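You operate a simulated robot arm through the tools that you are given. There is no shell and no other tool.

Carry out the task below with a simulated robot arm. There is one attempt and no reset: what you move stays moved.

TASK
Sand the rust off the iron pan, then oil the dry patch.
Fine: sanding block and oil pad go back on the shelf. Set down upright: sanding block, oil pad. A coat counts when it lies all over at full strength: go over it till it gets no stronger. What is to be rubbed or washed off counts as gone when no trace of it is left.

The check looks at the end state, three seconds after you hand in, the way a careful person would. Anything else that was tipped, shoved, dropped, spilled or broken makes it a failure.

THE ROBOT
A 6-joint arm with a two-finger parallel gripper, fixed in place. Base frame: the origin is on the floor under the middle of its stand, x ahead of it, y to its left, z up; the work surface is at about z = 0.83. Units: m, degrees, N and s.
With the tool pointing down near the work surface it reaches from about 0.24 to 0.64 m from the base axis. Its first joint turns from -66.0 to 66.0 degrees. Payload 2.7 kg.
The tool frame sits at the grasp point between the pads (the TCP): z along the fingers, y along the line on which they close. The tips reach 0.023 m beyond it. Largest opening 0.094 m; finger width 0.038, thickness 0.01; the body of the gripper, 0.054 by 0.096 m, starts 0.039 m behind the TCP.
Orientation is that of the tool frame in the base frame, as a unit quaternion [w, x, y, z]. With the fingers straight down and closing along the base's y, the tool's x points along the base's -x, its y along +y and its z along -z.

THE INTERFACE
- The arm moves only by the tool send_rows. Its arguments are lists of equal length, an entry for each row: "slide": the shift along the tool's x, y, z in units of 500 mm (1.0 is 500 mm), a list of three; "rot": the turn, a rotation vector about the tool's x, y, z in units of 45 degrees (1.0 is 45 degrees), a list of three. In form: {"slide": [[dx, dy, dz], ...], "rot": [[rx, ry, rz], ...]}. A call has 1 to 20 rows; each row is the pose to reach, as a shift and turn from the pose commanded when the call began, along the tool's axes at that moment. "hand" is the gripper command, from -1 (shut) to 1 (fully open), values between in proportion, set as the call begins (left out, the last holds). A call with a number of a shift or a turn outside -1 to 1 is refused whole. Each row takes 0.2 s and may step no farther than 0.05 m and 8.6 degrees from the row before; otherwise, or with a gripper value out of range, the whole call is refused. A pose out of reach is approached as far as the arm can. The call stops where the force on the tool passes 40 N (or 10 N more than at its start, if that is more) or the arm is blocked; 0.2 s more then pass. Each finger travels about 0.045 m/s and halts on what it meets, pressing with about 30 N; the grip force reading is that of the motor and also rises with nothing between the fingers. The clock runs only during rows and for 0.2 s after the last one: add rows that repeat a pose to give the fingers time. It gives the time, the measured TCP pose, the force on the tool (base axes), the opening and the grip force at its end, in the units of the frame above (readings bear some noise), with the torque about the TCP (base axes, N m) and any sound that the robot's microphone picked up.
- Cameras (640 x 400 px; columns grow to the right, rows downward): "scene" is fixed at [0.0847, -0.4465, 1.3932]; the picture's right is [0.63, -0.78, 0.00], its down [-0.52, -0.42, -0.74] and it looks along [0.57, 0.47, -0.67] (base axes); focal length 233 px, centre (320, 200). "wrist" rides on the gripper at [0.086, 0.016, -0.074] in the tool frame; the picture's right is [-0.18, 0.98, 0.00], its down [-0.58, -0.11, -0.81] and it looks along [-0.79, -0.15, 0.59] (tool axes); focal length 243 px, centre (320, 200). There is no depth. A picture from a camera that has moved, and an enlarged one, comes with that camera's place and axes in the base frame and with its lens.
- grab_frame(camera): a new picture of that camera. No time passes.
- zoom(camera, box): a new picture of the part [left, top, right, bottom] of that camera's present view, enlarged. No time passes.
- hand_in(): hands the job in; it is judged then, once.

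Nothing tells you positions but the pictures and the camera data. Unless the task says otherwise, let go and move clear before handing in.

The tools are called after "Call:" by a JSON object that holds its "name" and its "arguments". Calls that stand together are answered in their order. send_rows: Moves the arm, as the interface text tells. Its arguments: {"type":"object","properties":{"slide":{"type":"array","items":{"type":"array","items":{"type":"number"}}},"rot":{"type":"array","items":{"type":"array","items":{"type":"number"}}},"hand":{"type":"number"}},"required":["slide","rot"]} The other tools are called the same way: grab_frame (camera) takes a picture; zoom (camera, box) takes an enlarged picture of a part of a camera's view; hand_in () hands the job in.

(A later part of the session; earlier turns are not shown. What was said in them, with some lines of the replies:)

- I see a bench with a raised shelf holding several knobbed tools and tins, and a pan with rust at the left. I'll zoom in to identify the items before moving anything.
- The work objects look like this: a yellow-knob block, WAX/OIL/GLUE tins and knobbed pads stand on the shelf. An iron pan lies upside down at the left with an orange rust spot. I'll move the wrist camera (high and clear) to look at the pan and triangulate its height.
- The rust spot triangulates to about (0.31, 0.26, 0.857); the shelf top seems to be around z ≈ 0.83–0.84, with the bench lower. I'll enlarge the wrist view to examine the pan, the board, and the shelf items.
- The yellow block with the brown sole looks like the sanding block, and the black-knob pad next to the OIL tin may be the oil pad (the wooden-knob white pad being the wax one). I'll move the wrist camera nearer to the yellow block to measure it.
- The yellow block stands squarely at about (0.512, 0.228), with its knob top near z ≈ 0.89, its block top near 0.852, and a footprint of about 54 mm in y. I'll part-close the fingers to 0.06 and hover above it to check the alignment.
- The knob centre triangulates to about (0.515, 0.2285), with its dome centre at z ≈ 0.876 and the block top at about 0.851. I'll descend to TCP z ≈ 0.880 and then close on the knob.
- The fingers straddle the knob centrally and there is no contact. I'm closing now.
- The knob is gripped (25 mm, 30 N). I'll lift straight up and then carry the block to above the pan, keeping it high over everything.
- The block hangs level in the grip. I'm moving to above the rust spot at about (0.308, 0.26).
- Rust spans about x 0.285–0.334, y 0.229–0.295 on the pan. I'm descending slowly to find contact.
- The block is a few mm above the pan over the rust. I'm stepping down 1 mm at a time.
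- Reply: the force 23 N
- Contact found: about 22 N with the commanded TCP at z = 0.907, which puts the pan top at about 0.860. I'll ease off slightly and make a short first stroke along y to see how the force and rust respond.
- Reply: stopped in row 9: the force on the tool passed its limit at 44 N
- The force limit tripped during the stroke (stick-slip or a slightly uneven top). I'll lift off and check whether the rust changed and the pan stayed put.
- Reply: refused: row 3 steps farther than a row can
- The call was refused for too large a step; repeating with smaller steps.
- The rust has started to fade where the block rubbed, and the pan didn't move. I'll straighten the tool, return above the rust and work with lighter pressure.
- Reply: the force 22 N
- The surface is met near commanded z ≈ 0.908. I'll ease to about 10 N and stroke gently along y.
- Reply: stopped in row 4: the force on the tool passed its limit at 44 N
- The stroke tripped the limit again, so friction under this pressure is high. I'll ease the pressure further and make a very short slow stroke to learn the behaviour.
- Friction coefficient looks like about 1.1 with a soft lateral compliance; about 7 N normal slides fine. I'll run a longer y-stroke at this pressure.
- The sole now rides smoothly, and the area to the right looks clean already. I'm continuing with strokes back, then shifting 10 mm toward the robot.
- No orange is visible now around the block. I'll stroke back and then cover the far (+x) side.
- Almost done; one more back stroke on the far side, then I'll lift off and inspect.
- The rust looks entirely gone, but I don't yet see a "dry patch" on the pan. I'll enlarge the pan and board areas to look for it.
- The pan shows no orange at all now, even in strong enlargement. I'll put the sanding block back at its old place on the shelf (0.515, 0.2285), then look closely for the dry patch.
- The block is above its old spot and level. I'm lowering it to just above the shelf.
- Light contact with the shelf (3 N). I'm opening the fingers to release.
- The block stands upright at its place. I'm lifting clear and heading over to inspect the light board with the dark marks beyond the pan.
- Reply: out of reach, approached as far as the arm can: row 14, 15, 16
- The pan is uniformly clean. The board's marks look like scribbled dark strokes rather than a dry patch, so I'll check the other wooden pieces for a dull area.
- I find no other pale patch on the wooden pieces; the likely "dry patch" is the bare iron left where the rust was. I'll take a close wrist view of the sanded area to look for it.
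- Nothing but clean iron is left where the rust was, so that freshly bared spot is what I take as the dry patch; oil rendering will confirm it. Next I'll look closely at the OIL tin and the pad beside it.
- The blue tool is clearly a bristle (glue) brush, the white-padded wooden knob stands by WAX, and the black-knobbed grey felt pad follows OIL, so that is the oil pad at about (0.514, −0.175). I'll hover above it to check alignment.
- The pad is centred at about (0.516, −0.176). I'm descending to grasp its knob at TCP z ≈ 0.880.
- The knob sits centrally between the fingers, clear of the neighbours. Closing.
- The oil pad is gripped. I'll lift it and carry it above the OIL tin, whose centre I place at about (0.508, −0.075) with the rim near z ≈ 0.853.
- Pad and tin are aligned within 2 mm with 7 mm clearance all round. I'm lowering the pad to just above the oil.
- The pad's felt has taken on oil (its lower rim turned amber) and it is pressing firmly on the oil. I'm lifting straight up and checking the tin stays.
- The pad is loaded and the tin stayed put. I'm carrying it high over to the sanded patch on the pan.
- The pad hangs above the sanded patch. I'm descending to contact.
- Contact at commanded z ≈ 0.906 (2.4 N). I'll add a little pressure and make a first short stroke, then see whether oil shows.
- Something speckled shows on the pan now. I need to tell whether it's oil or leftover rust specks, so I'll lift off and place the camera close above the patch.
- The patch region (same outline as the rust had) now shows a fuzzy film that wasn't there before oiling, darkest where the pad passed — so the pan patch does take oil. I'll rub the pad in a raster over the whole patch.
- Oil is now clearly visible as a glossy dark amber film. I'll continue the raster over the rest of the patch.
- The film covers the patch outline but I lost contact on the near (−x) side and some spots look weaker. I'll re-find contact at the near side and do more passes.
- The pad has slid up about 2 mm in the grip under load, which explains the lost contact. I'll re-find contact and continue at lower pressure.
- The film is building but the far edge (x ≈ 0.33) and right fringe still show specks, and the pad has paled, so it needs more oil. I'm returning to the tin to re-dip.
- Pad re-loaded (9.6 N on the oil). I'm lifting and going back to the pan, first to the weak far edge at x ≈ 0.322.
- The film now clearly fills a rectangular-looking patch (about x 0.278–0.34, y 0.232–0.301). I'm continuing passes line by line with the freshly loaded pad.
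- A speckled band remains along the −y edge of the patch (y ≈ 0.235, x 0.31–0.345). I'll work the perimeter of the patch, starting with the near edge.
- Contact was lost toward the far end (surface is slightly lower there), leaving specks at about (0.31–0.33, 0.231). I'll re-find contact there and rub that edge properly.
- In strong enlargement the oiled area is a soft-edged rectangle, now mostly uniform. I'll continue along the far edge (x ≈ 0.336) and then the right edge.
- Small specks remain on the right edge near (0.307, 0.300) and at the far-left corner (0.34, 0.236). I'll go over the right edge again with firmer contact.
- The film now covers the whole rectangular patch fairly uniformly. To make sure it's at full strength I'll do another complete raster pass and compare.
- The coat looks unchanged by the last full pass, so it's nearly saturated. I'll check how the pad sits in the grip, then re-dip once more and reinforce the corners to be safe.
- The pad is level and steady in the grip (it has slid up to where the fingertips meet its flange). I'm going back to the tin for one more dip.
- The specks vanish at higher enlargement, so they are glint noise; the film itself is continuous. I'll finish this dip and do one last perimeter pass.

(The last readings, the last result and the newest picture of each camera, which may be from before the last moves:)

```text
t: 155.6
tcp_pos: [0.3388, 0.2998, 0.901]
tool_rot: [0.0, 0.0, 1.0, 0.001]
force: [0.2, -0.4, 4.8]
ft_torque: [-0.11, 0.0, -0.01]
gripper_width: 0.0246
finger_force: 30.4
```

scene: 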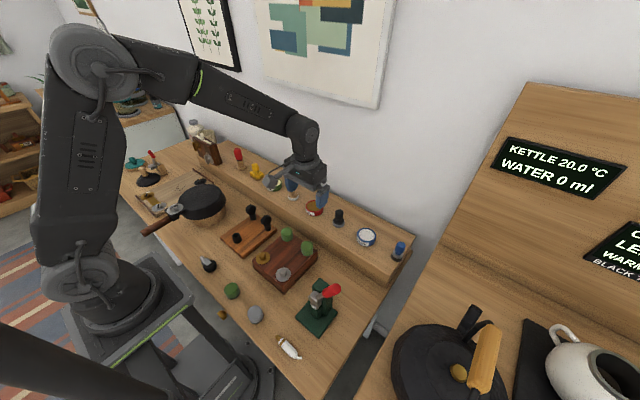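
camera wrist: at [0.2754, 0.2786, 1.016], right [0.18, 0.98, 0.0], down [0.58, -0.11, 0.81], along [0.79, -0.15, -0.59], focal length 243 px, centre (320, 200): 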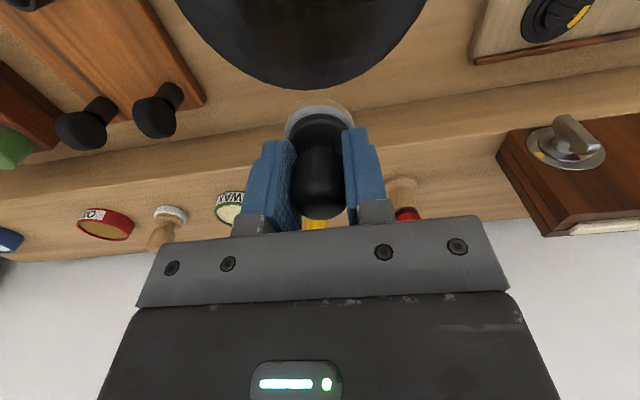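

Call:
{"name": "send_rows", "arguments": {"slide": [[0, 0, 0.0004], [0.012, 0, 0.0004], [0.012, 0.008, 0.0004], [0, 0.008, 0.0004], [-0.008, 0, 0.0004], [0, -0.01, 0.0004], [0, -0.03, 0.0004], [0, -0.05, 0.0004], [0, -0.07, 0.0004], [0, -0.09, 0.0004], [0, -0.11, 0.0004], [0, -0.13, 0.0004], [0.012, -0.13, 0.0004], [0.012, -0.115, 0.0004], [-0.008, -0.12, 0.0004], [0, -0.132, 0.0004], [0, -0.132, 0.0004]], "rot": [[0, 0, 0], [0, 0, 0], [0, 0, 0], [0, 0, 0], [0, 0, 0], [0, 0, 0], [0, 0, 0], [0, 0, 0], [0, 0, 0], [0, 0, 0], [0, 0, 0], [0, 0, 0], [0, 0, 0], [0, 0, 0], [0, 0, 0], [0, 0, 0], [0, 0, 0]], "hand": -1}}

```text
t: 159.2
tcp_pos: [0.3398, 0.2333, 0.8991]
tool_rot: [0.001, 0.001, 1.0, 0.003]
force: [3.3, 5.6, 18.8]
ft_torque: [0.18, -0.12, -0.02]
gripper_width: 0.0247
finger_force: 30.7
```

Call:
{"name": "send_rows", "arguments": {"slide": [[0, 0.002, -0.0006], [0.02, 0.002, -0.0006], [0.04, 0.002, -0.0006], [0.06, 0.002, -0.0006], [0.08, 0.002, -0.0004], [0.1, 0.002, -0.0002], [0.114, 0.002, -0.0002], [0.114, 0.02, -0.0002], [0.114, 0.04, -0.0002], [0.114, 0.06, -0.0002], [0.114, 0.08, -0.0002], [0.114, 0.1, -0.0002], [0.114, 0.12, -0.0002], [0.114, 0.138, -0.0002], [0.114, 0.138, -0.0002]], "rot": [[0, 0, 0], [0, 0, 0], [0, 0, 0], [0, 0, 0], [0, 0, 0], [0, 0, 0], [0, 0, 0], [0, 0, 0], [0, 0, 0], [0, 0, 0], [0, 0, 0], [0, 0, 0], [0, 0, 0], [0, 0, 0], [0, 0, 0]], "hand": -1}}

```text
t: 162.4
tcp_pos: [0.2818, 0.303, 0.8995]
tool_rot: [-0.001, 0.0, 1.0, 0.002]
force: [0.7, 0.3, -1.2]
ft_torque: [-0.01, -0.01, 0.01]
gripper_width: 0.0245
finger_force: 30.3
```

Call:
{"name": "send_rows", "arguments": {"slide": [[0, 0, 0.001], [0, 0, 0.002], [0, 0, 0.002]], "rot": [[0, 0, 0], [0, 0, 0], [0, 0, 0]], "hand": -1}}

```text
t: 163.2
tcp_pos: [0.2814, 0.3028, 0.8993]
tool_rot: [0.001, 0.0, 1.0, 0.001]
force: [-1.3, -2.2, 8.1]
ft_torque: [-0.19, 0.08, -0.01]
gripper_width: 0.0246
finger_force: 29.6
```

Call:
{"name": "send_rows", "arguments": {"slide": [[0, -0.02, 0], [0, -0.04, 0], [0, -0.06, 0], [0, -0.08, 0], [0, -0.1, 0], [0, -0.12, 0], [0, -0.136, 0], [-0.01, -0.136, 0], [-0.01, -0.12, 0], [-0.01, -0.1, 0], [-0.01, -0.08, 0], [-0.01, -0.06, 0], [-0.01, -0.04, 0], [-0.01, -0.02, 0], [-0.01, 0, 0], [-0.01, 0, 0]], "rot": [[0, 0, 0], [0, 0, 0], [0, 0, 0], [0, 0, 0], [0, 0, 0], [0, 0, 0], [0, 0, 0], [0, 0, 0], [0, 0, 0], [0, 0, 0], [0, 0, 0], [0, 0, 0], [0, 0, 0], [0, 0, 0], [0, 0, 0], [0, 0, 0]], "hand": -1}}

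```text
t: 166.6
tcp_pos: [0.2865, 0.3017, 0.8984]
tool_rot: [0.0, 0.001, 1.0, 0.002]
force: [0.3, -2.7, 7.5]
ft_torque: [-0.19, 0.0, -0.03]
gripper_width: 0.0245
finger_force: 29.6
```

Contact is good (7.5 N). Now the right edge toward the far side and a last interior zig-zag.

Call:
{"name": "send_rows", "arguments": {"slide": [[-0.02, 0, 0], [-0.04, 0, 0], [-0.06, 0, 0], [-0.08, 0, 0], [-0.1, 0, 0], [-0.1, -0.02, 0], [-0.08, -0.03, 0], [-0.06, -0.03, 0], [-0.04, -0.03, 0], [-0.02, -0.03, 0], [-0.02, -0.06, 0], [-0.04, -0.06, 0], [-0.06, -0.06, 0], [-0.08, -0.06, 0], [-0.1, -0.06, 0], [-0.1, -0.09, 0], [-0.08, -0.09, 0], [-0.06, -0.09, 0], [-0.04, -0.09, 0], [-0.02, -0.09, 0]], "rot": [[0, 0, 0], [0, 0, 0], [0, 0, 0], [0, 0, 0], [0, 0, 0], [0, 0, 0], [0, 0, 0], [0, 0, 0], [0, 0, 0], [0, 0, 0], [0, 0, 0], [0, 0, 0], [0, 0, 0], [0, 0, 0], [0, 0, 0], [0, 0, 0], [0, 0, 0], [0, 0, 0], [0, 0, 0], [0, 0, 0]], "hand": -1}}

Call:
{"name": "zoom", "arguments": {"camera": "scene", "box": [190, 165, 240, 205]}}

```text
t: 170.8
tcp_pos: [0.2961, 0.2575, 0.8986]
tool_rot: [0.0, 0.0, 1.0, 0.002]
force: [0.5, 0.2, 1.9]
ft_torque: [-0.03, -0.02, -0.02]
gripper_width: 0.0242
finger_force: 29.7
```

```text
10.00 times, centred on (215, 185) of scene
camera zoom: at [0.0847, -0.4465, 1.3932], right [0.63, -0.78, 0.0], down [-0.52, -0.42, -0.74], along [0.57, 0.47, -0.67], focal length 2326 px, centre (1370, 350)
```

zoom: 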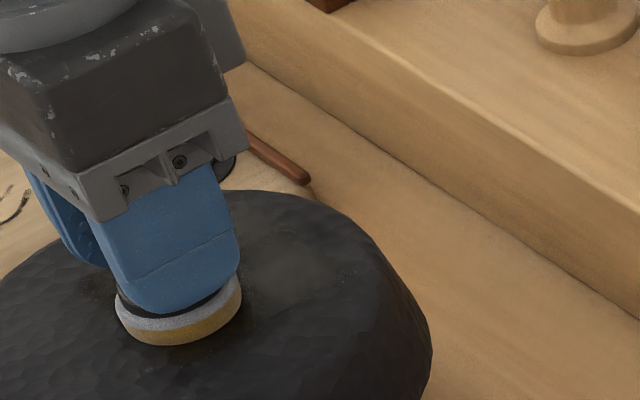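

Call:
{"name": "send_rows", "arguments": {"slide": [[0, -0.014, 0.0004], [0, -0.03, 0.0004], [-0.02, -0.03, 0.0002], [-0.04, -0.03, 0.0], [-0.06, -0.03, 0.0], [-0.08, -0.03, 0.0], [-0.08, -0.04, 0.0], [-0.06, -0.04, 0.0], [-0.04, -0.04, 0.0], [-0.02, -0.04, 0.0], [0, -0.04, 0.0], [0, -0.04, -0.02], [0, -0.04, -0.08], [-0.066, -0.014, -0.082], [-0.132, 0.012, -0.082], [-0.132, 0.012, -0.082]], "rot": [[0, 0, 0], [0, 0, 0], [0, 0, 0], [0, 0, 0], [0, 0, 0], [0, 0, 0], [0, 0, 0], [0, 0, 0], [0, 0, 0], [0, 0, 0], [0, 0, 0], [0, 0, 0], [0, 0, 0], [0, 0, 0], [0, 0, 0], [0, 0, 0]], "hand": -1}}

Call:
{"name": "zoom", "arguments": {"camera": "wrist", "box": [190, 0, 450, 110]}}

Call:
{"name": "zoom", "arguments": {"camera": "scene", "box": [190, 178, 240, 212]}}

Call:
{"name": "zoom", "arguments": {"camera": "wrist", "box": [310, 0, 410, 70]}}

```text
t: 174.2
tcp_pos: [0.3638, 0.2631, 0.9394]
tool_rot: [0.0, 0.0, 1.0, 0.002]
force: [-0.4, 0.5, -0.2]
ft_torque: [0.0, 0.02, -0.03]
gripper_width: 0.0243
finger_force: 30.0
```

```text
2.46 times, centred on (320, 55) of wrist
camera zoom: at [0.276, 0.2793, 1.0146], right [0.18, 0.98, 0.0], down [0.58, -0.11, 0.81], along [0.79, -0.15, -0.59], focal length 597 px, centre (320, 557)
```

zoom: 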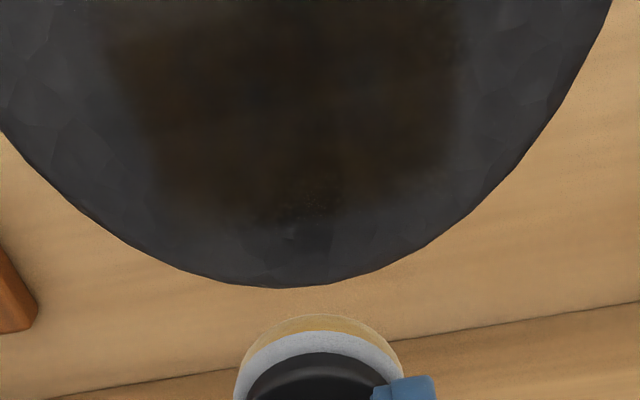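

```text
11.76 times, centred on (215, 195) of scene
camera zoom: at [0.0847, -0.4465, 1.3932], right [0.63, -0.78, 0.0], down [-0.52, -0.42, -0.74], along [0.57, 0.47, -0.67], focal length 2736 px, centre (1555, 259)
```

zoom: 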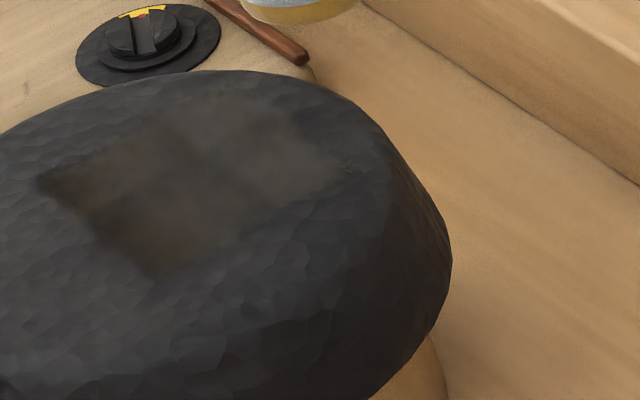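

```text
5.71 times, centred on (360, 35) of wrist
camera zoom: at [0.276, 0.2793, 1.0146], right [0.18, 0.98, 0.0], down [0.58, -0.11, 0.81], along [0.79, -0.15, -0.59], focal length 1386 px, centre (91, 1143)
```

zoom: 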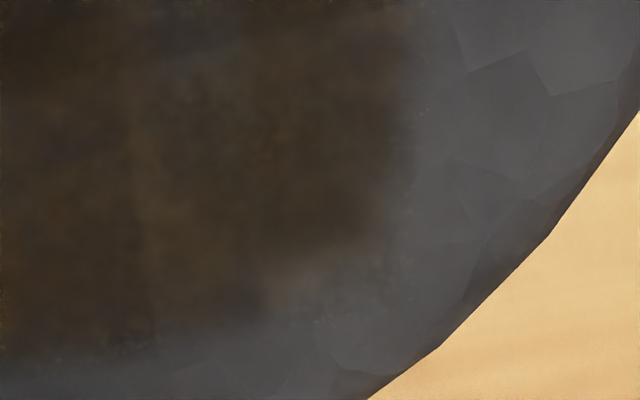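

The coat looks the same after another freshly-dipped pass, so it's at full strength. I'm now returning the oil pad to its place on the shelf at (0.516, −0.176).

Call:
{"name": "send_rows", "arguments": {"slide": [[0, 0, -0.07], [-0.02, -0.06, -0.12], [-0.05, -0.15, -0.12], [-0.08, -0.24, -0.12], [-0.11, -0.33, -0.12], [-0.145, -0.42, -0.12], [-0.18, -0.51, -0.12], [-0.215, -0.6, -0.12], [-0.25, -0.69, -0.12], [-0.28, -0.78, -0.12], [-0.308, -0.86, -0.12], [-0.308, -0.876, -0.12], [-0.308, -0.876, -0.06], [-0.308, -0.876, 0.02], [-0.308, -0.876, 0.06], [-0.308, -0.876, 0.06]], "rot": [[0, 0, 0], [0, 0, 0], [0, 0, 0], [0, 0, 0], [0, 0, 0], [0, 0, 0], [0, 0, 0], [0, 0, 0], [0, 0, 0], [0, 0, 0], [0, 0, 0], [0, 0, 0], [0, 0, 0], [0, 0, 0], [0, 0, 0], [0, 0, 0]], "hand": -1}}

Call:
{"name": "grab_frame", "arguments": {"camera": "wrist"}}

Call:
{"name": "zoom", "arguments": {"camera": "scene", "box": [295, 175, 395, 260]}}

Call:
{"name": "zoom", "arguments": {"camera": "scene", "box": [180, 165, 240, 215]}}

```text
t: 177.6
tcp_pos: [0.5174, -0.1754, 0.9079]
tool_rot: [0.001, 0.0, 1.0, 0.001]
force: [0.3, -0.5, 0.3]
ft_torque: [0.0, 0.0, -0.02]
gripper_width: 0.0243
finger_force: 29.6
```

```text
taken
camera wrist: at [0.4294, -0.1584, 0.9835], right [0.18, 0.98, 0.0], down [0.58, -0.11, 0.81], along [0.79, -0.15, -0.59], focal length 243 px, centre (320, 200)
```

wrist: 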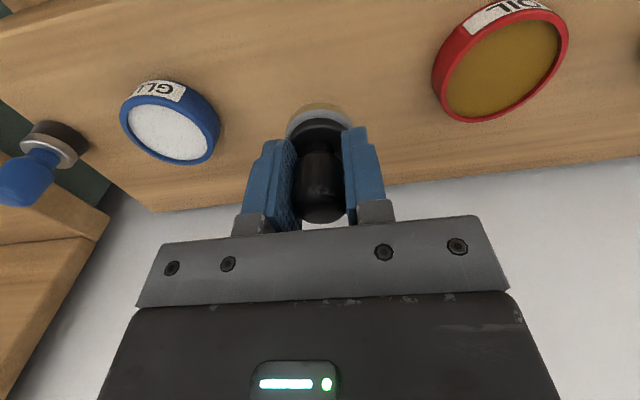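

```text
4.71 times, centred on (345, 218) of scene
camera zoom: at [0.0847, -0.4465, 1.3932], right [0.63, -0.78, 0.0], down [-0.52, -0.42, -0.74], along [0.57, 0.47, -0.67], focal length 1094 px, centre (202, 118)
```

zoom: 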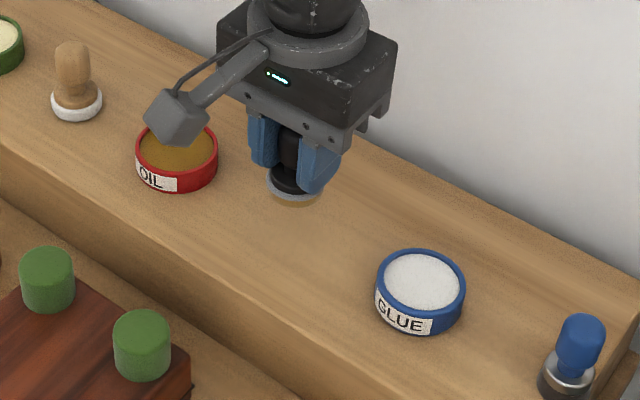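

```text
8.00 times, centred on (210, 190) of scene
camera zoom: at [0.0847, -0.4465, 1.3932], right [0.63, -0.78, 0.0], down [-0.52, -0.42, -0.74], along [0.57, 0.47, -0.67], focal length 1860 px, centre (1200, 280)
```

zoom: 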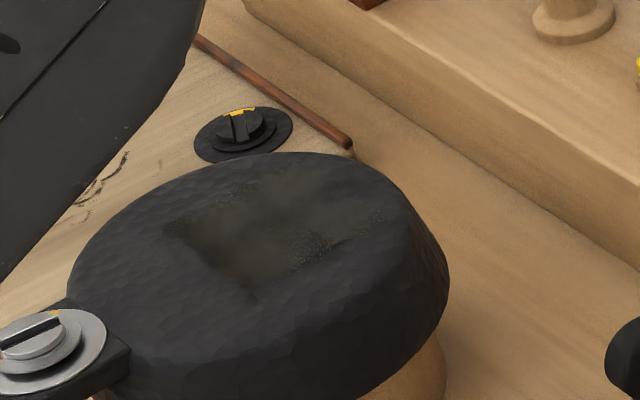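

Before setting the pad down, let me double-check the speckled look on the −y side of the patch from several enlargements.

Call:
{"name": "zoom", "arguments": {"camera": "scene", "box": [205, 185, 235, 205]}}

Call:
{"name": "zoom", "arguments": {"camera": "scene", "box": [185, 175, 245, 210]}}

Call:
{"name": "zoom", "arguments": {"camera": "scene", "box": [192, 178, 232, 206]}}

```text
16.00 times, centred on (220, 195) of scene
camera zoom: at [0.0847, -0.4465, 1.3932], right [0.63, -0.78, 0.0], down [-0.52, -0.42, -0.74], along [0.57, 0.47, -0.67], focal length 3721 px, centre (1920, 280)
```

zoom: 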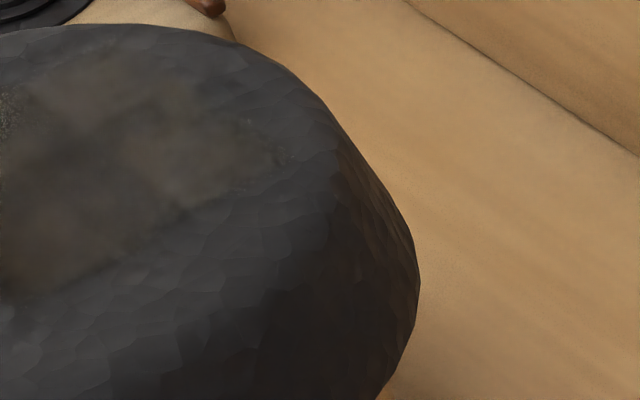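

```text
10.67 times, centred on (215, 192) of scene
camera zoom: at [0.0847, -0.4465, 1.3932], right [0.63, -0.78, 0.0], down [-0.52, -0.42, -0.74], along [0.57, 0.47, -0.67], focal length 2481 px, centre (1440, 280)
```

zoom: 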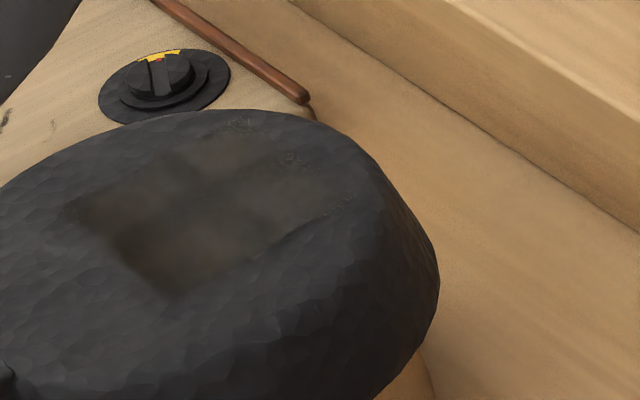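

```text
14.29 times, centred on (212, 192) of scene
camera zoom: at [0.0847, -0.4465, 1.3932], right [0.63, -0.78, 0.0], down [-0.52, -0.42, -0.74], along [0.57, 0.47, -0.67], focal length 3322 px, centre (1863, 314)
```

zoom: 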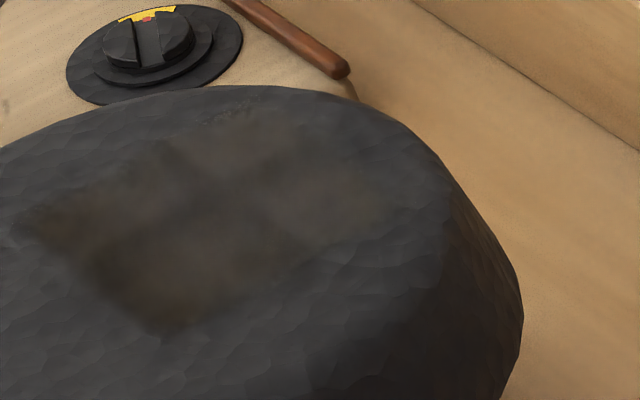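

The speckles differ in every enlargement, so they're image noise; the film itself is continuous. I'm lowering the pad to the shelf.

Call:
{"name": "send_rows", "arguments": {"slide": [[0, 0, 0.03], [0, 0, 0.056], [0, 0, 0.068], [0, 0, 0.072], [0, 0, 0.072]], "rot": [[0, 0, 0], [0, 0, 0], [0, 0, 0], [0, 0, 0], [0, 0, 0]], "hand": -1}}

Call:
{"name": "zoom", "arguments": {"camera": "scene", "box": [310, 185, 380, 245]}}

```text
t: 178.8
tcp_pos: [0.5171, -0.1751, 0.872]
tool_rot: [0.001, 0.0, 1.0, 0.002]
force: [0.3, -0.4, 0.0]
ft_torque: [-0.01, -0.04, -0.01]
gripper_width: 0.0245
finger_force: 30.0
```

```text
6.67 times, centred on (345, 215) of scene
camera zoom: at [0.0847, -0.4465, 1.3932], right [0.63, -0.78, 0.0], down [-0.52, -0.42, -0.74], along [0.57, 0.47, -0.67], focal length 1550 px, centre (153, 100)
```

zoom: 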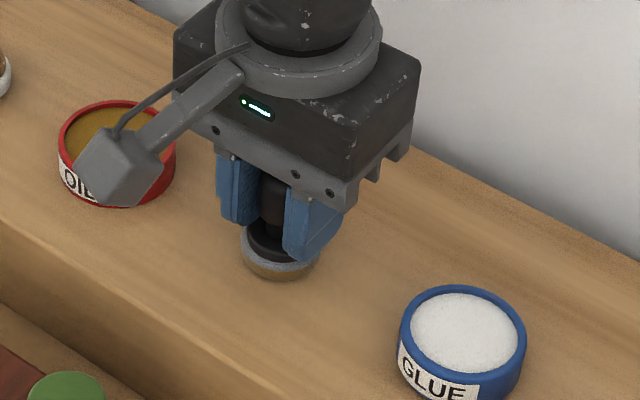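

Call:
{"name": "send_rows", "arguments": {"slide": [[0, 0, 0.001], [0, 0, 0.002], [0, 0, 0.003], [0, 0, 0.004], [0, 0, 0.004]], "rot": [[0, 0, 0], [0, 0, 0], [0, 0, 0], [0, 0, 0], [0, 0, 0]], "hand": -1}}

```text
t: 180.0
tcp_pos: [0.5164, -0.1749, 0.8715]
tool_rot: [0.0, 0.0, 1.0, 0.002]
force: [0.6, -0.2, -0.3]
ft_torque: [-0.02, 0.04, 0.01]
gripper_width: 0.0244
finger_force: 29.8
```

Call:
{"name": "send_rows", "arguments": {"slide": [[0, 0, 0.001], [0, 0, 0.002], [0, 0, 0.003], [0, 0, 0.003]], "rot": [[0, 0, 0], [0, 0, 0], [0, 0, 0], [0, 0, 0]], "hand": -1}}

```text
t: 181.0
tcp_pos: [0.5163, -0.1759, 0.871]
tool_rot: [0.001, -0.001, 1.0, 0.001]
force: [-5.1, 1.5, 14.4]
ft_torque: [-0.03, 0.3, 0.02]
gripper_width: 0.024
finger_force: 30.1
```

Firm contact with the shelf. I'll ease off a hair and open the fingers.

Call:
{"name": "send_rows", "arguments": {"slide": [[0, 0, -0.0008], [0, 0, -0.0008]], "rot": [[0, 0, 0], [0, 0, 0]], "hand": -1}}

Call:
{"name": "send_rows", "arguments": {"slide": [[0, 0, 0], [0, 0, 0], [0, 0, 0], [0, 0, 0]], "rot": [[0, 0, 0], [0, 0, 0], [0, 0, 0], [0, 0, 0]], "hand": 0.28}}

Call:
{"name": "grab_frame", "arguments": {"camera": "wrist"}}

```text
t: 181.6
tcp_pos: [0.5151, -0.1749, 0.8711]
tool_rot: [0.001, -0.001, 1.0, 0.001]
force: [-0.9, -1.8, 13.4]
ft_torque: [-0.09, 0.07, 0.08]
gripper_width: 0.0241
finger_force: 29.8
```

```text
t: 182.6
tcp_pos: [0.517, -0.1751, 0.8703]
tool_rot: [0.0, 0.0, 1.0, 0.002]
force: [1.0, -0.2, 0.8]
ft_torque: [0.0, 0.01, 0.02]
gripper_width: 0.0602
finger_force: 0.2
```

```text
taken
camera wrist: at [0.4289, -0.1585, 0.9453], right [0.18, 0.98, 0.0], down [0.58, -0.11, 0.81], along [0.79, -0.15, -0.59], focal length 243 px, centre (320, 200)
```

wrist: 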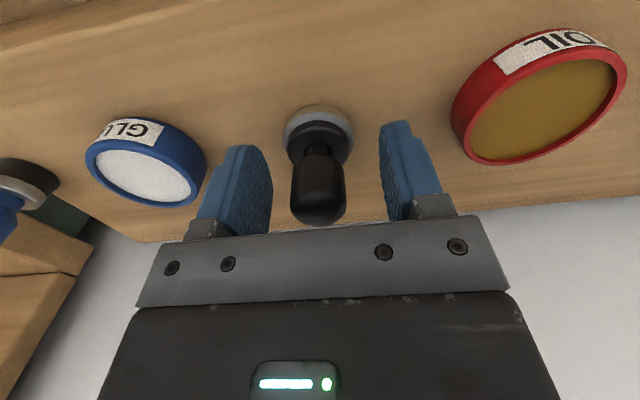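

The pad stands upright on the shelf and the fingers are clear of it. I'm rising straight up.

Call:
{"name": "send_rows", "arguments": {"slide": [[0, 0, -0.03], [0, 0, -0.08], [0, 0, -0.16], [0, 0, -0.24], [0, 0, -0.28], [0, 0, -0.28]], "rot": [[0, 0, 0], [0, 0, 0], [0, 0, 0], [0, 0, 0], [0, 0, 0], [0, 0, 0]], "hand": 0.28}}

Call:
{"name": "zoom", "arguments": {"camera": "scene", "box": [220, 140, 420, 270]}}

Call:
{"name": "zoom", "arguments": {"camera": "scene", "box": [310, 185, 390, 255]}}

```text
t: 184.0
tcp_pos: [0.5145, -0.175, 1.0095]
tool_rot: [0.0, 0.0, 1.0, 0.002]
force: [-0.1, -0.6, -0.1]
ft_torque: [0.02, -0.03, 0.01]
gripper_width: 0.0602
finger_force: 0.0
```

```text
3.08 times, centred on (320, 205) of scene
camera zoom: at [0.0847, -0.4465, 1.3932], right [0.63, -0.78, 0.0], down [-0.52, -0.42, -0.74], along [0.57, 0.47, -0.67], focal length 716 px, centre (320, 185)
```

zoom: 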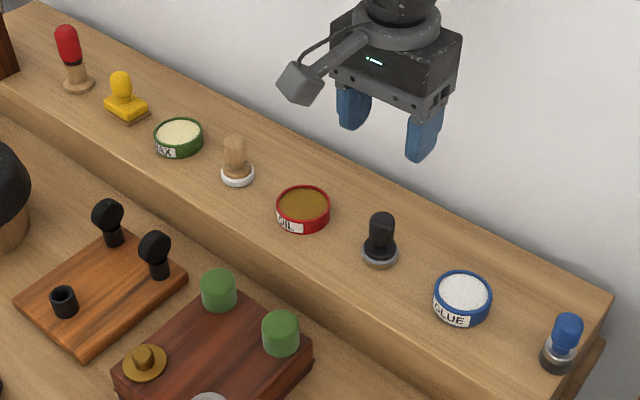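

```text
5.71 times, centred on (350, 220) of scene
camera zoom: at [0.0847, -0.4465, 1.3932], right [0.63, -0.78, 0.0], down [-0.52, -0.42, -0.74], along [0.57, 0.47, -0.67], focal length 1329 px, centre (149, 86)
```

zoom: 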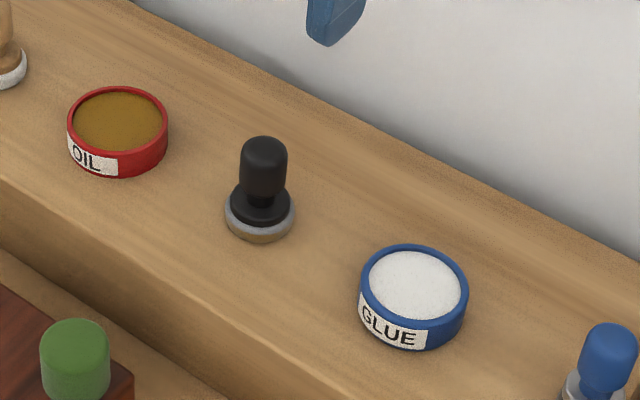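

Both tools stand upright in their places. I'll take one last good look at the patch with the wrist camera.

Call:
{"name": "send_rows", "arguments": {"slide": [[0.037, 0.085, 0], [0.074, 0.17, 0], [0.112, 0.256, 0], [0.149, 0.341, 0], [0.186, 0.426, 0], [0.223, 0.511, 0], [0.26, 0.596, 0], [0.298, 0.682, 0], [0.335, 0.767, 0], [0.372, 0.852, 0.0], [0.372, 0.852, 0.03], [0.372, 0.852, 0.03]], "rot": [[0, 0, 0], [0, 0, 0], [0, 0, 0], [0, 0, 0], [0, 0, 0], [0, 0, 0], [0, 0, 0], [0, 0, 0], [0, 0, 0], [0, 0, 0], [0, 0, 0], [0, 0, 0]], "hand": 1}}

Call:
{"name": "grab_frame", "arguments": {"camera": "wrist"}}

Call:
{"name": "zoom", "arguments": {"camera": "wrist", "box": [220, 0, 420, 110]}}

```text
t: 186.6
tcp_pos: [0.3288, 0.2506, 0.9947]
tool_rot: [0.001, 0.0, 1.0, 0.001]
force: [0.3, -0.4, -0.3]
ft_torque: [-0.01, -0.01, 0.02]
gripper_width: 0.0941
finger_force: 0.0
```

```text
taken
camera wrist: at [0.2422, 0.2674, 1.0707], right [0.18, 0.98, 0.0], down [0.58, -0.11, 0.81], along [0.79, -0.15, -0.59], focal length 243 px, centre (320, 200)
```

wrist: 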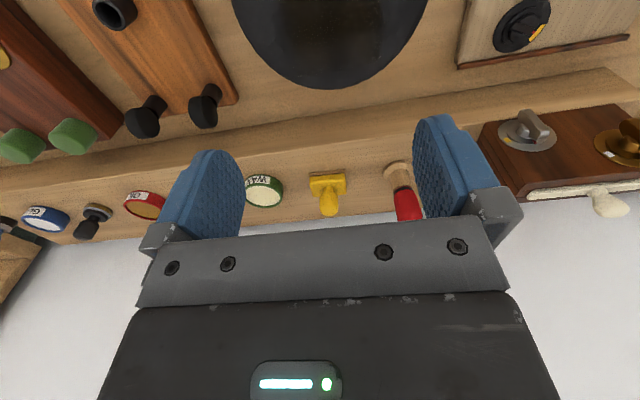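

```text
3.20 times, centred on (320, 55) of wrist
camera zoom: at [0.2422, 0.2674, 1.0707], right [0.18, 0.98, 0.0], down [0.58, -0.11, 0.81], along [0.79, -0.15, -0.59], focal length 776 px, centre (320, 664)
```

zoom: 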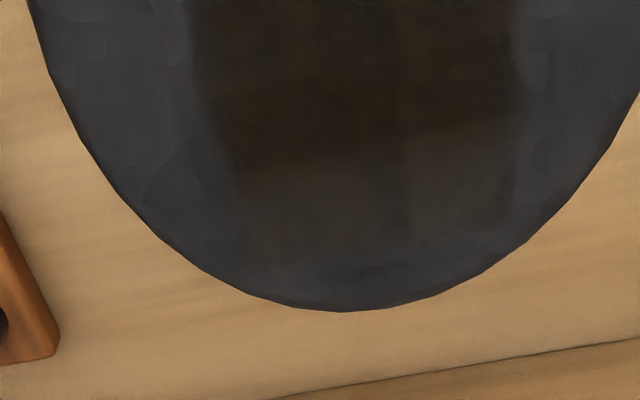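

Call:
{"name": "send_rows", "arguments": {"slide": [[0.08, 0, 0], [0.16, 0.0, 0.0], [0.16, 0, 0]], "rot": [[0, 0, 0], [0, 0, 0], [0, 0, 0]], "hand": 1}}

Call:
{"name": "zoom", "arguments": {"camera": "wrist", "box": [240, 20, 420, 140]}}

Call:
{"name": "grab_frame", "arguments": {"camera": "wrist"}}

Call:
{"name": "grab_frame", "arguments": {"camera": "scene"}}

```text
t: 187.4
tcp_pos: [0.2497, 0.2506, 0.9962]
tool_rot: [0.001, 0.0, 1.0, 0.001]
force: [0.0, -0.1, -0.3]
ft_torque: [-0.03, 0.01, 0.01]
gripper_width: 0.0939
finger_force: 0.0
```

```text
3.33 times, centred on (330, 80) of wrist
camera zoom: at [0.1628, 0.2665, 1.0714], right [0.18, 0.98, 0.0], down [0.58, -0.11, 0.81], along [0.79, -0.15, -0.59], focal length 809 px, centre (287, 600)
```

zoom: 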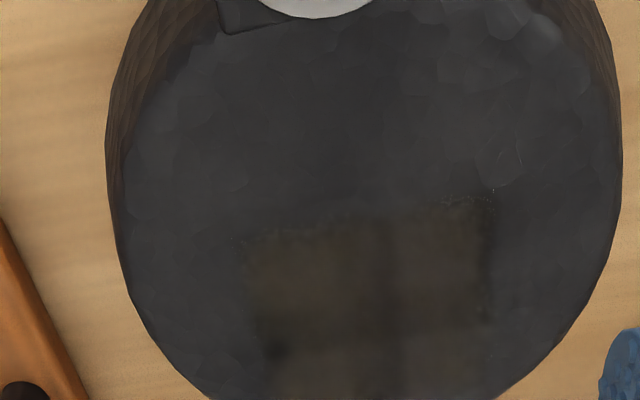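

```text
taken
camera wrist: at [0.1628, 0.2665, 1.0714], right [0.18, 0.98, 0.0], down [0.58, -0.11, 0.81], along [0.79, -0.15, -0.59], focal length 243 px, centre (320, 200)
```

wrist: 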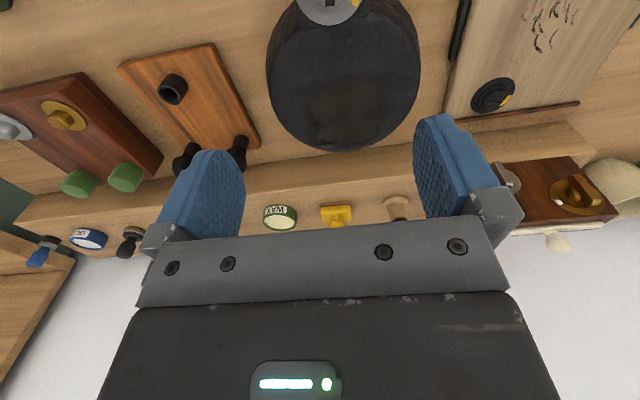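

```text
taken
```

scene: 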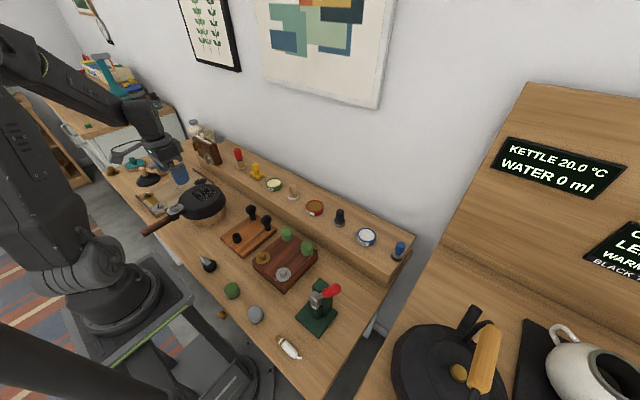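

The patch is evenly coated, no rust is left, and both tools are upright on the shelf with everything else where it was. I'll retract the arm to a clear, high position.

Call:
{"name": "send_rows", "arguments": {"slide": [[0, 0, -0.08], [-0.06, -0.06, -0.14], [-0.12, -0.12, -0.18], [-0.18, -0.18, -0.22], [-0.24, -0.24, -0.23], [-0.28, -0.29, -0.23], [-0.28, -0.29, -0.23]], "rot": [[0, 0, 0], [0, 0, 0], [0, 0, 0], [0, 0, 0], [0, 0, 0], [0, 0, 0], [0, 0, 0]], "hand": 1}}

Call:
{"name": "grab_frame", "arguments": {"camera": "scene"}}

Call:
{"name": "zoom", "arguments": {"camera": "scene", "box": [180, 165, 240, 215]}}

Call:
{"name": "zoom", "arguments": {"camera": "scene", "box": [220, 140, 420, 270]}}

```text
refused: row 2 steps farther than a row can; nothing moved
```

```text
taken
```

scene: 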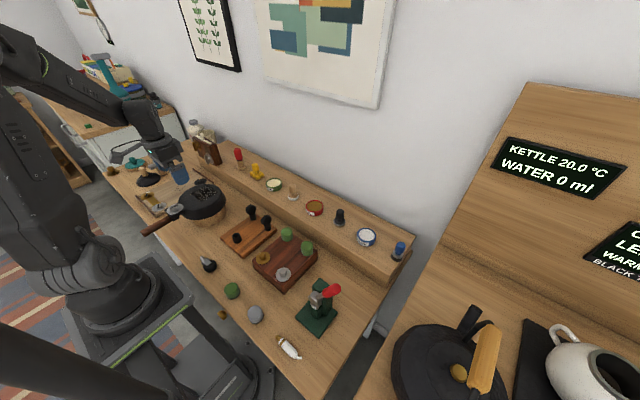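

```text
8.00 times, centred on (210, 190) of scene
camera zoom: at [0.0847, -0.4465, 1.3932], right [0.63, -0.78, 0.0], down [-0.52, -0.42, -0.74], along [0.57, 0.47, -0.67], focal length 1860 px, centre (1200, 280)
```

zoom: 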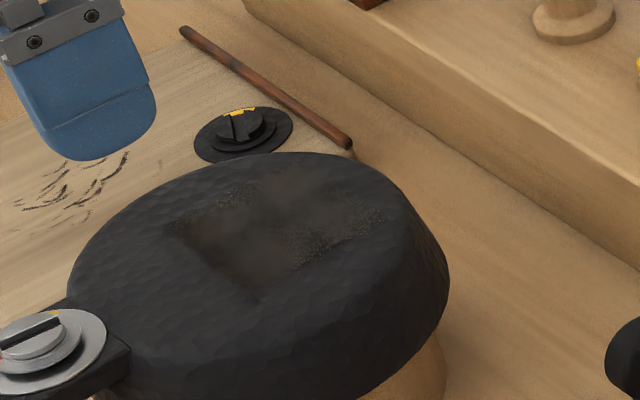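

```text
3.08 times, centred on (320, 205) of scene
camera zoom: at [0.0847, -0.4465, 1.3932], right [0.63, -0.78, 0.0], down [-0.52, -0.42, -0.74], along [0.57, 0.47, -0.67], focal length 716 px, centre (320, 185)
```

zoom: 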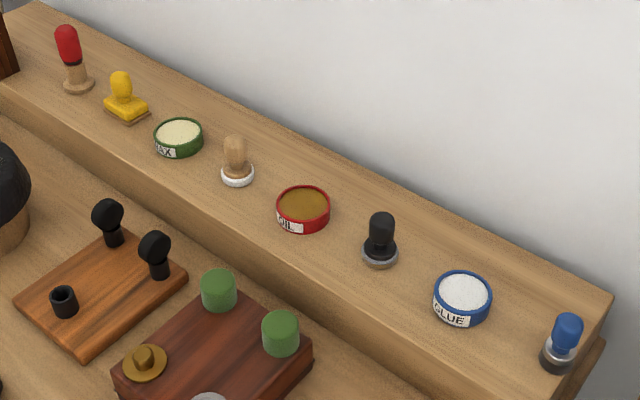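

The last call was refused for a slightly long step. The tools and tins stand as they should, so I'll retract with smaller steps.

Call:
{"name": "send_rows", "arguments": {"slide": [[0, 0, -0.08], [-0.05, -0.05, -0.12], [-0.1, -0.1, -0.16], [-0.15, -0.15, -0.2], [-0.2, -0.2, -0.23], [-0.25, -0.25, -0.23], [-0.28, -0.29, -0.23], [-0.28, -0.29, -0.23]], "rot": [[0, 0, 0], [0, 0, 0], [0, 0, 0], [0, 0, 0], [0, 0, 0], [0, 0, 0], [0, 0, 0], [0, 0, 0]], "hand": 1}}

Call:
{"name": "grab_frame", "arguments": {"camera": "scene"}}

Call:
{"name": "zoom", "arguments": {"camera": "scene", "box": [190, 175, 235, 208]}}

Call:
{"name": "zoom", "arguments": {"camera": "scene", "box": [120, 140, 280, 240]}}

```text
t: 189.2
tcp_pos: [0.39, 0.1053, 1.1103]
tool_rot: [0.0, 0.0, 1.0, 0.001]
force: [0.0, -0.1, -0.2]
ft_torque: [-0.01, -0.02, 0.03]
gripper_width: 0.094
finger_force: 0.1
```

```text
taken
```

scene: 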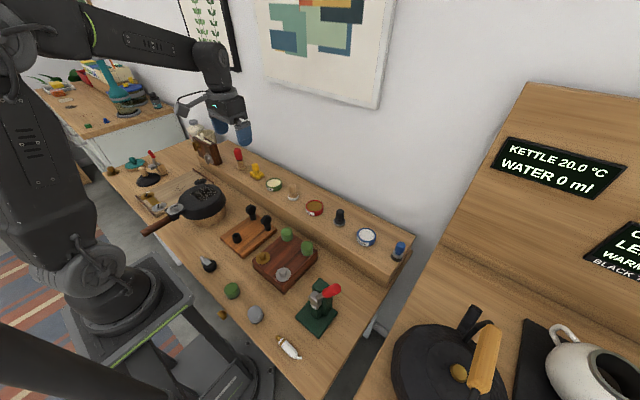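

```text
12.12 times, centred on (212, 192) of scene
camera zoom: at [0.0847, -0.4465, 1.3932], right [0.63, -0.78, 0.0], down [-0.52, -0.42, -0.74], along [0.57, 0.47, -0.67], focal length 2819 px, centre (1623, 303)
```

zoom: 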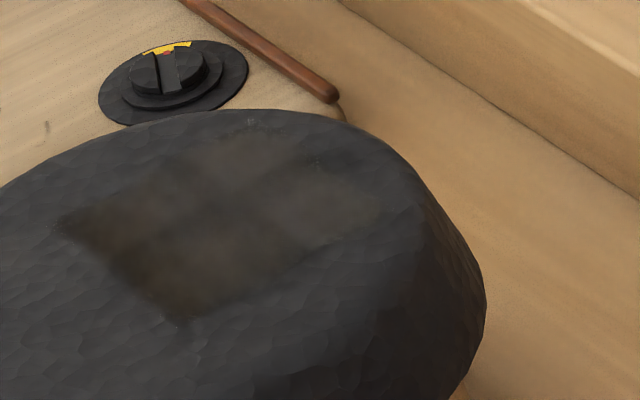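

```text
4.00 times, centred on (200, 190) of scene
camera zoom: at [0.0847, -0.4465, 1.3932], right [0.63, -0.78, 0.0], down [-0.52, -0.42, -0.74], along [0.57, 0.47, -0.67], focal length 930 px, centre (800, 240)
```

zoom: 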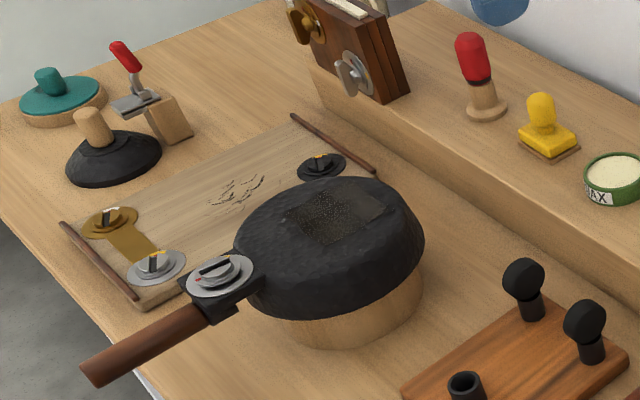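

The rust is gone from the pan and the patch is covered with oil. A further pass with a freshly dipped pad made no visible difference. The sanding block and oil pad stand upright on the shelf, nothing else looks disturbed, and the arm is clear, so I'm handing in.

Call:
{"name": "hand_in", "arguments": {}}

```text
The job is handed in.
```

The job is handed in. The rust is sanded off the iron pan, and the bare patch it left is coated with oil.

- **Rust:** after sanding I saw no orange left on the pan, even in close-up views.
- **Dry patch:** the pictures showed no separate dry patch. I took it to be the bare iron where the rust had been, and that area took the oil.
- **Oil coat:** the pad was dipped three times. One more pass with a freshly dipped pad made no visible change, so I judged the coat to be at full strength. The patch showed some speckles in the pictures. I put these down to image noise, because they moved with the zoom level and extra oil didn't change them.
- **Oil pad:** none of the pads was labelled. I used the black-knobbed grey one that stood beside the OIL tin.
- **Tools:** the sanding block and the oil pad are both upright on the shelf, in their original places.
- **Everything else:** in the last pictures nothing else looked tipped, moved or spilled. The gripper is open and the arm is raised clear of the bench.
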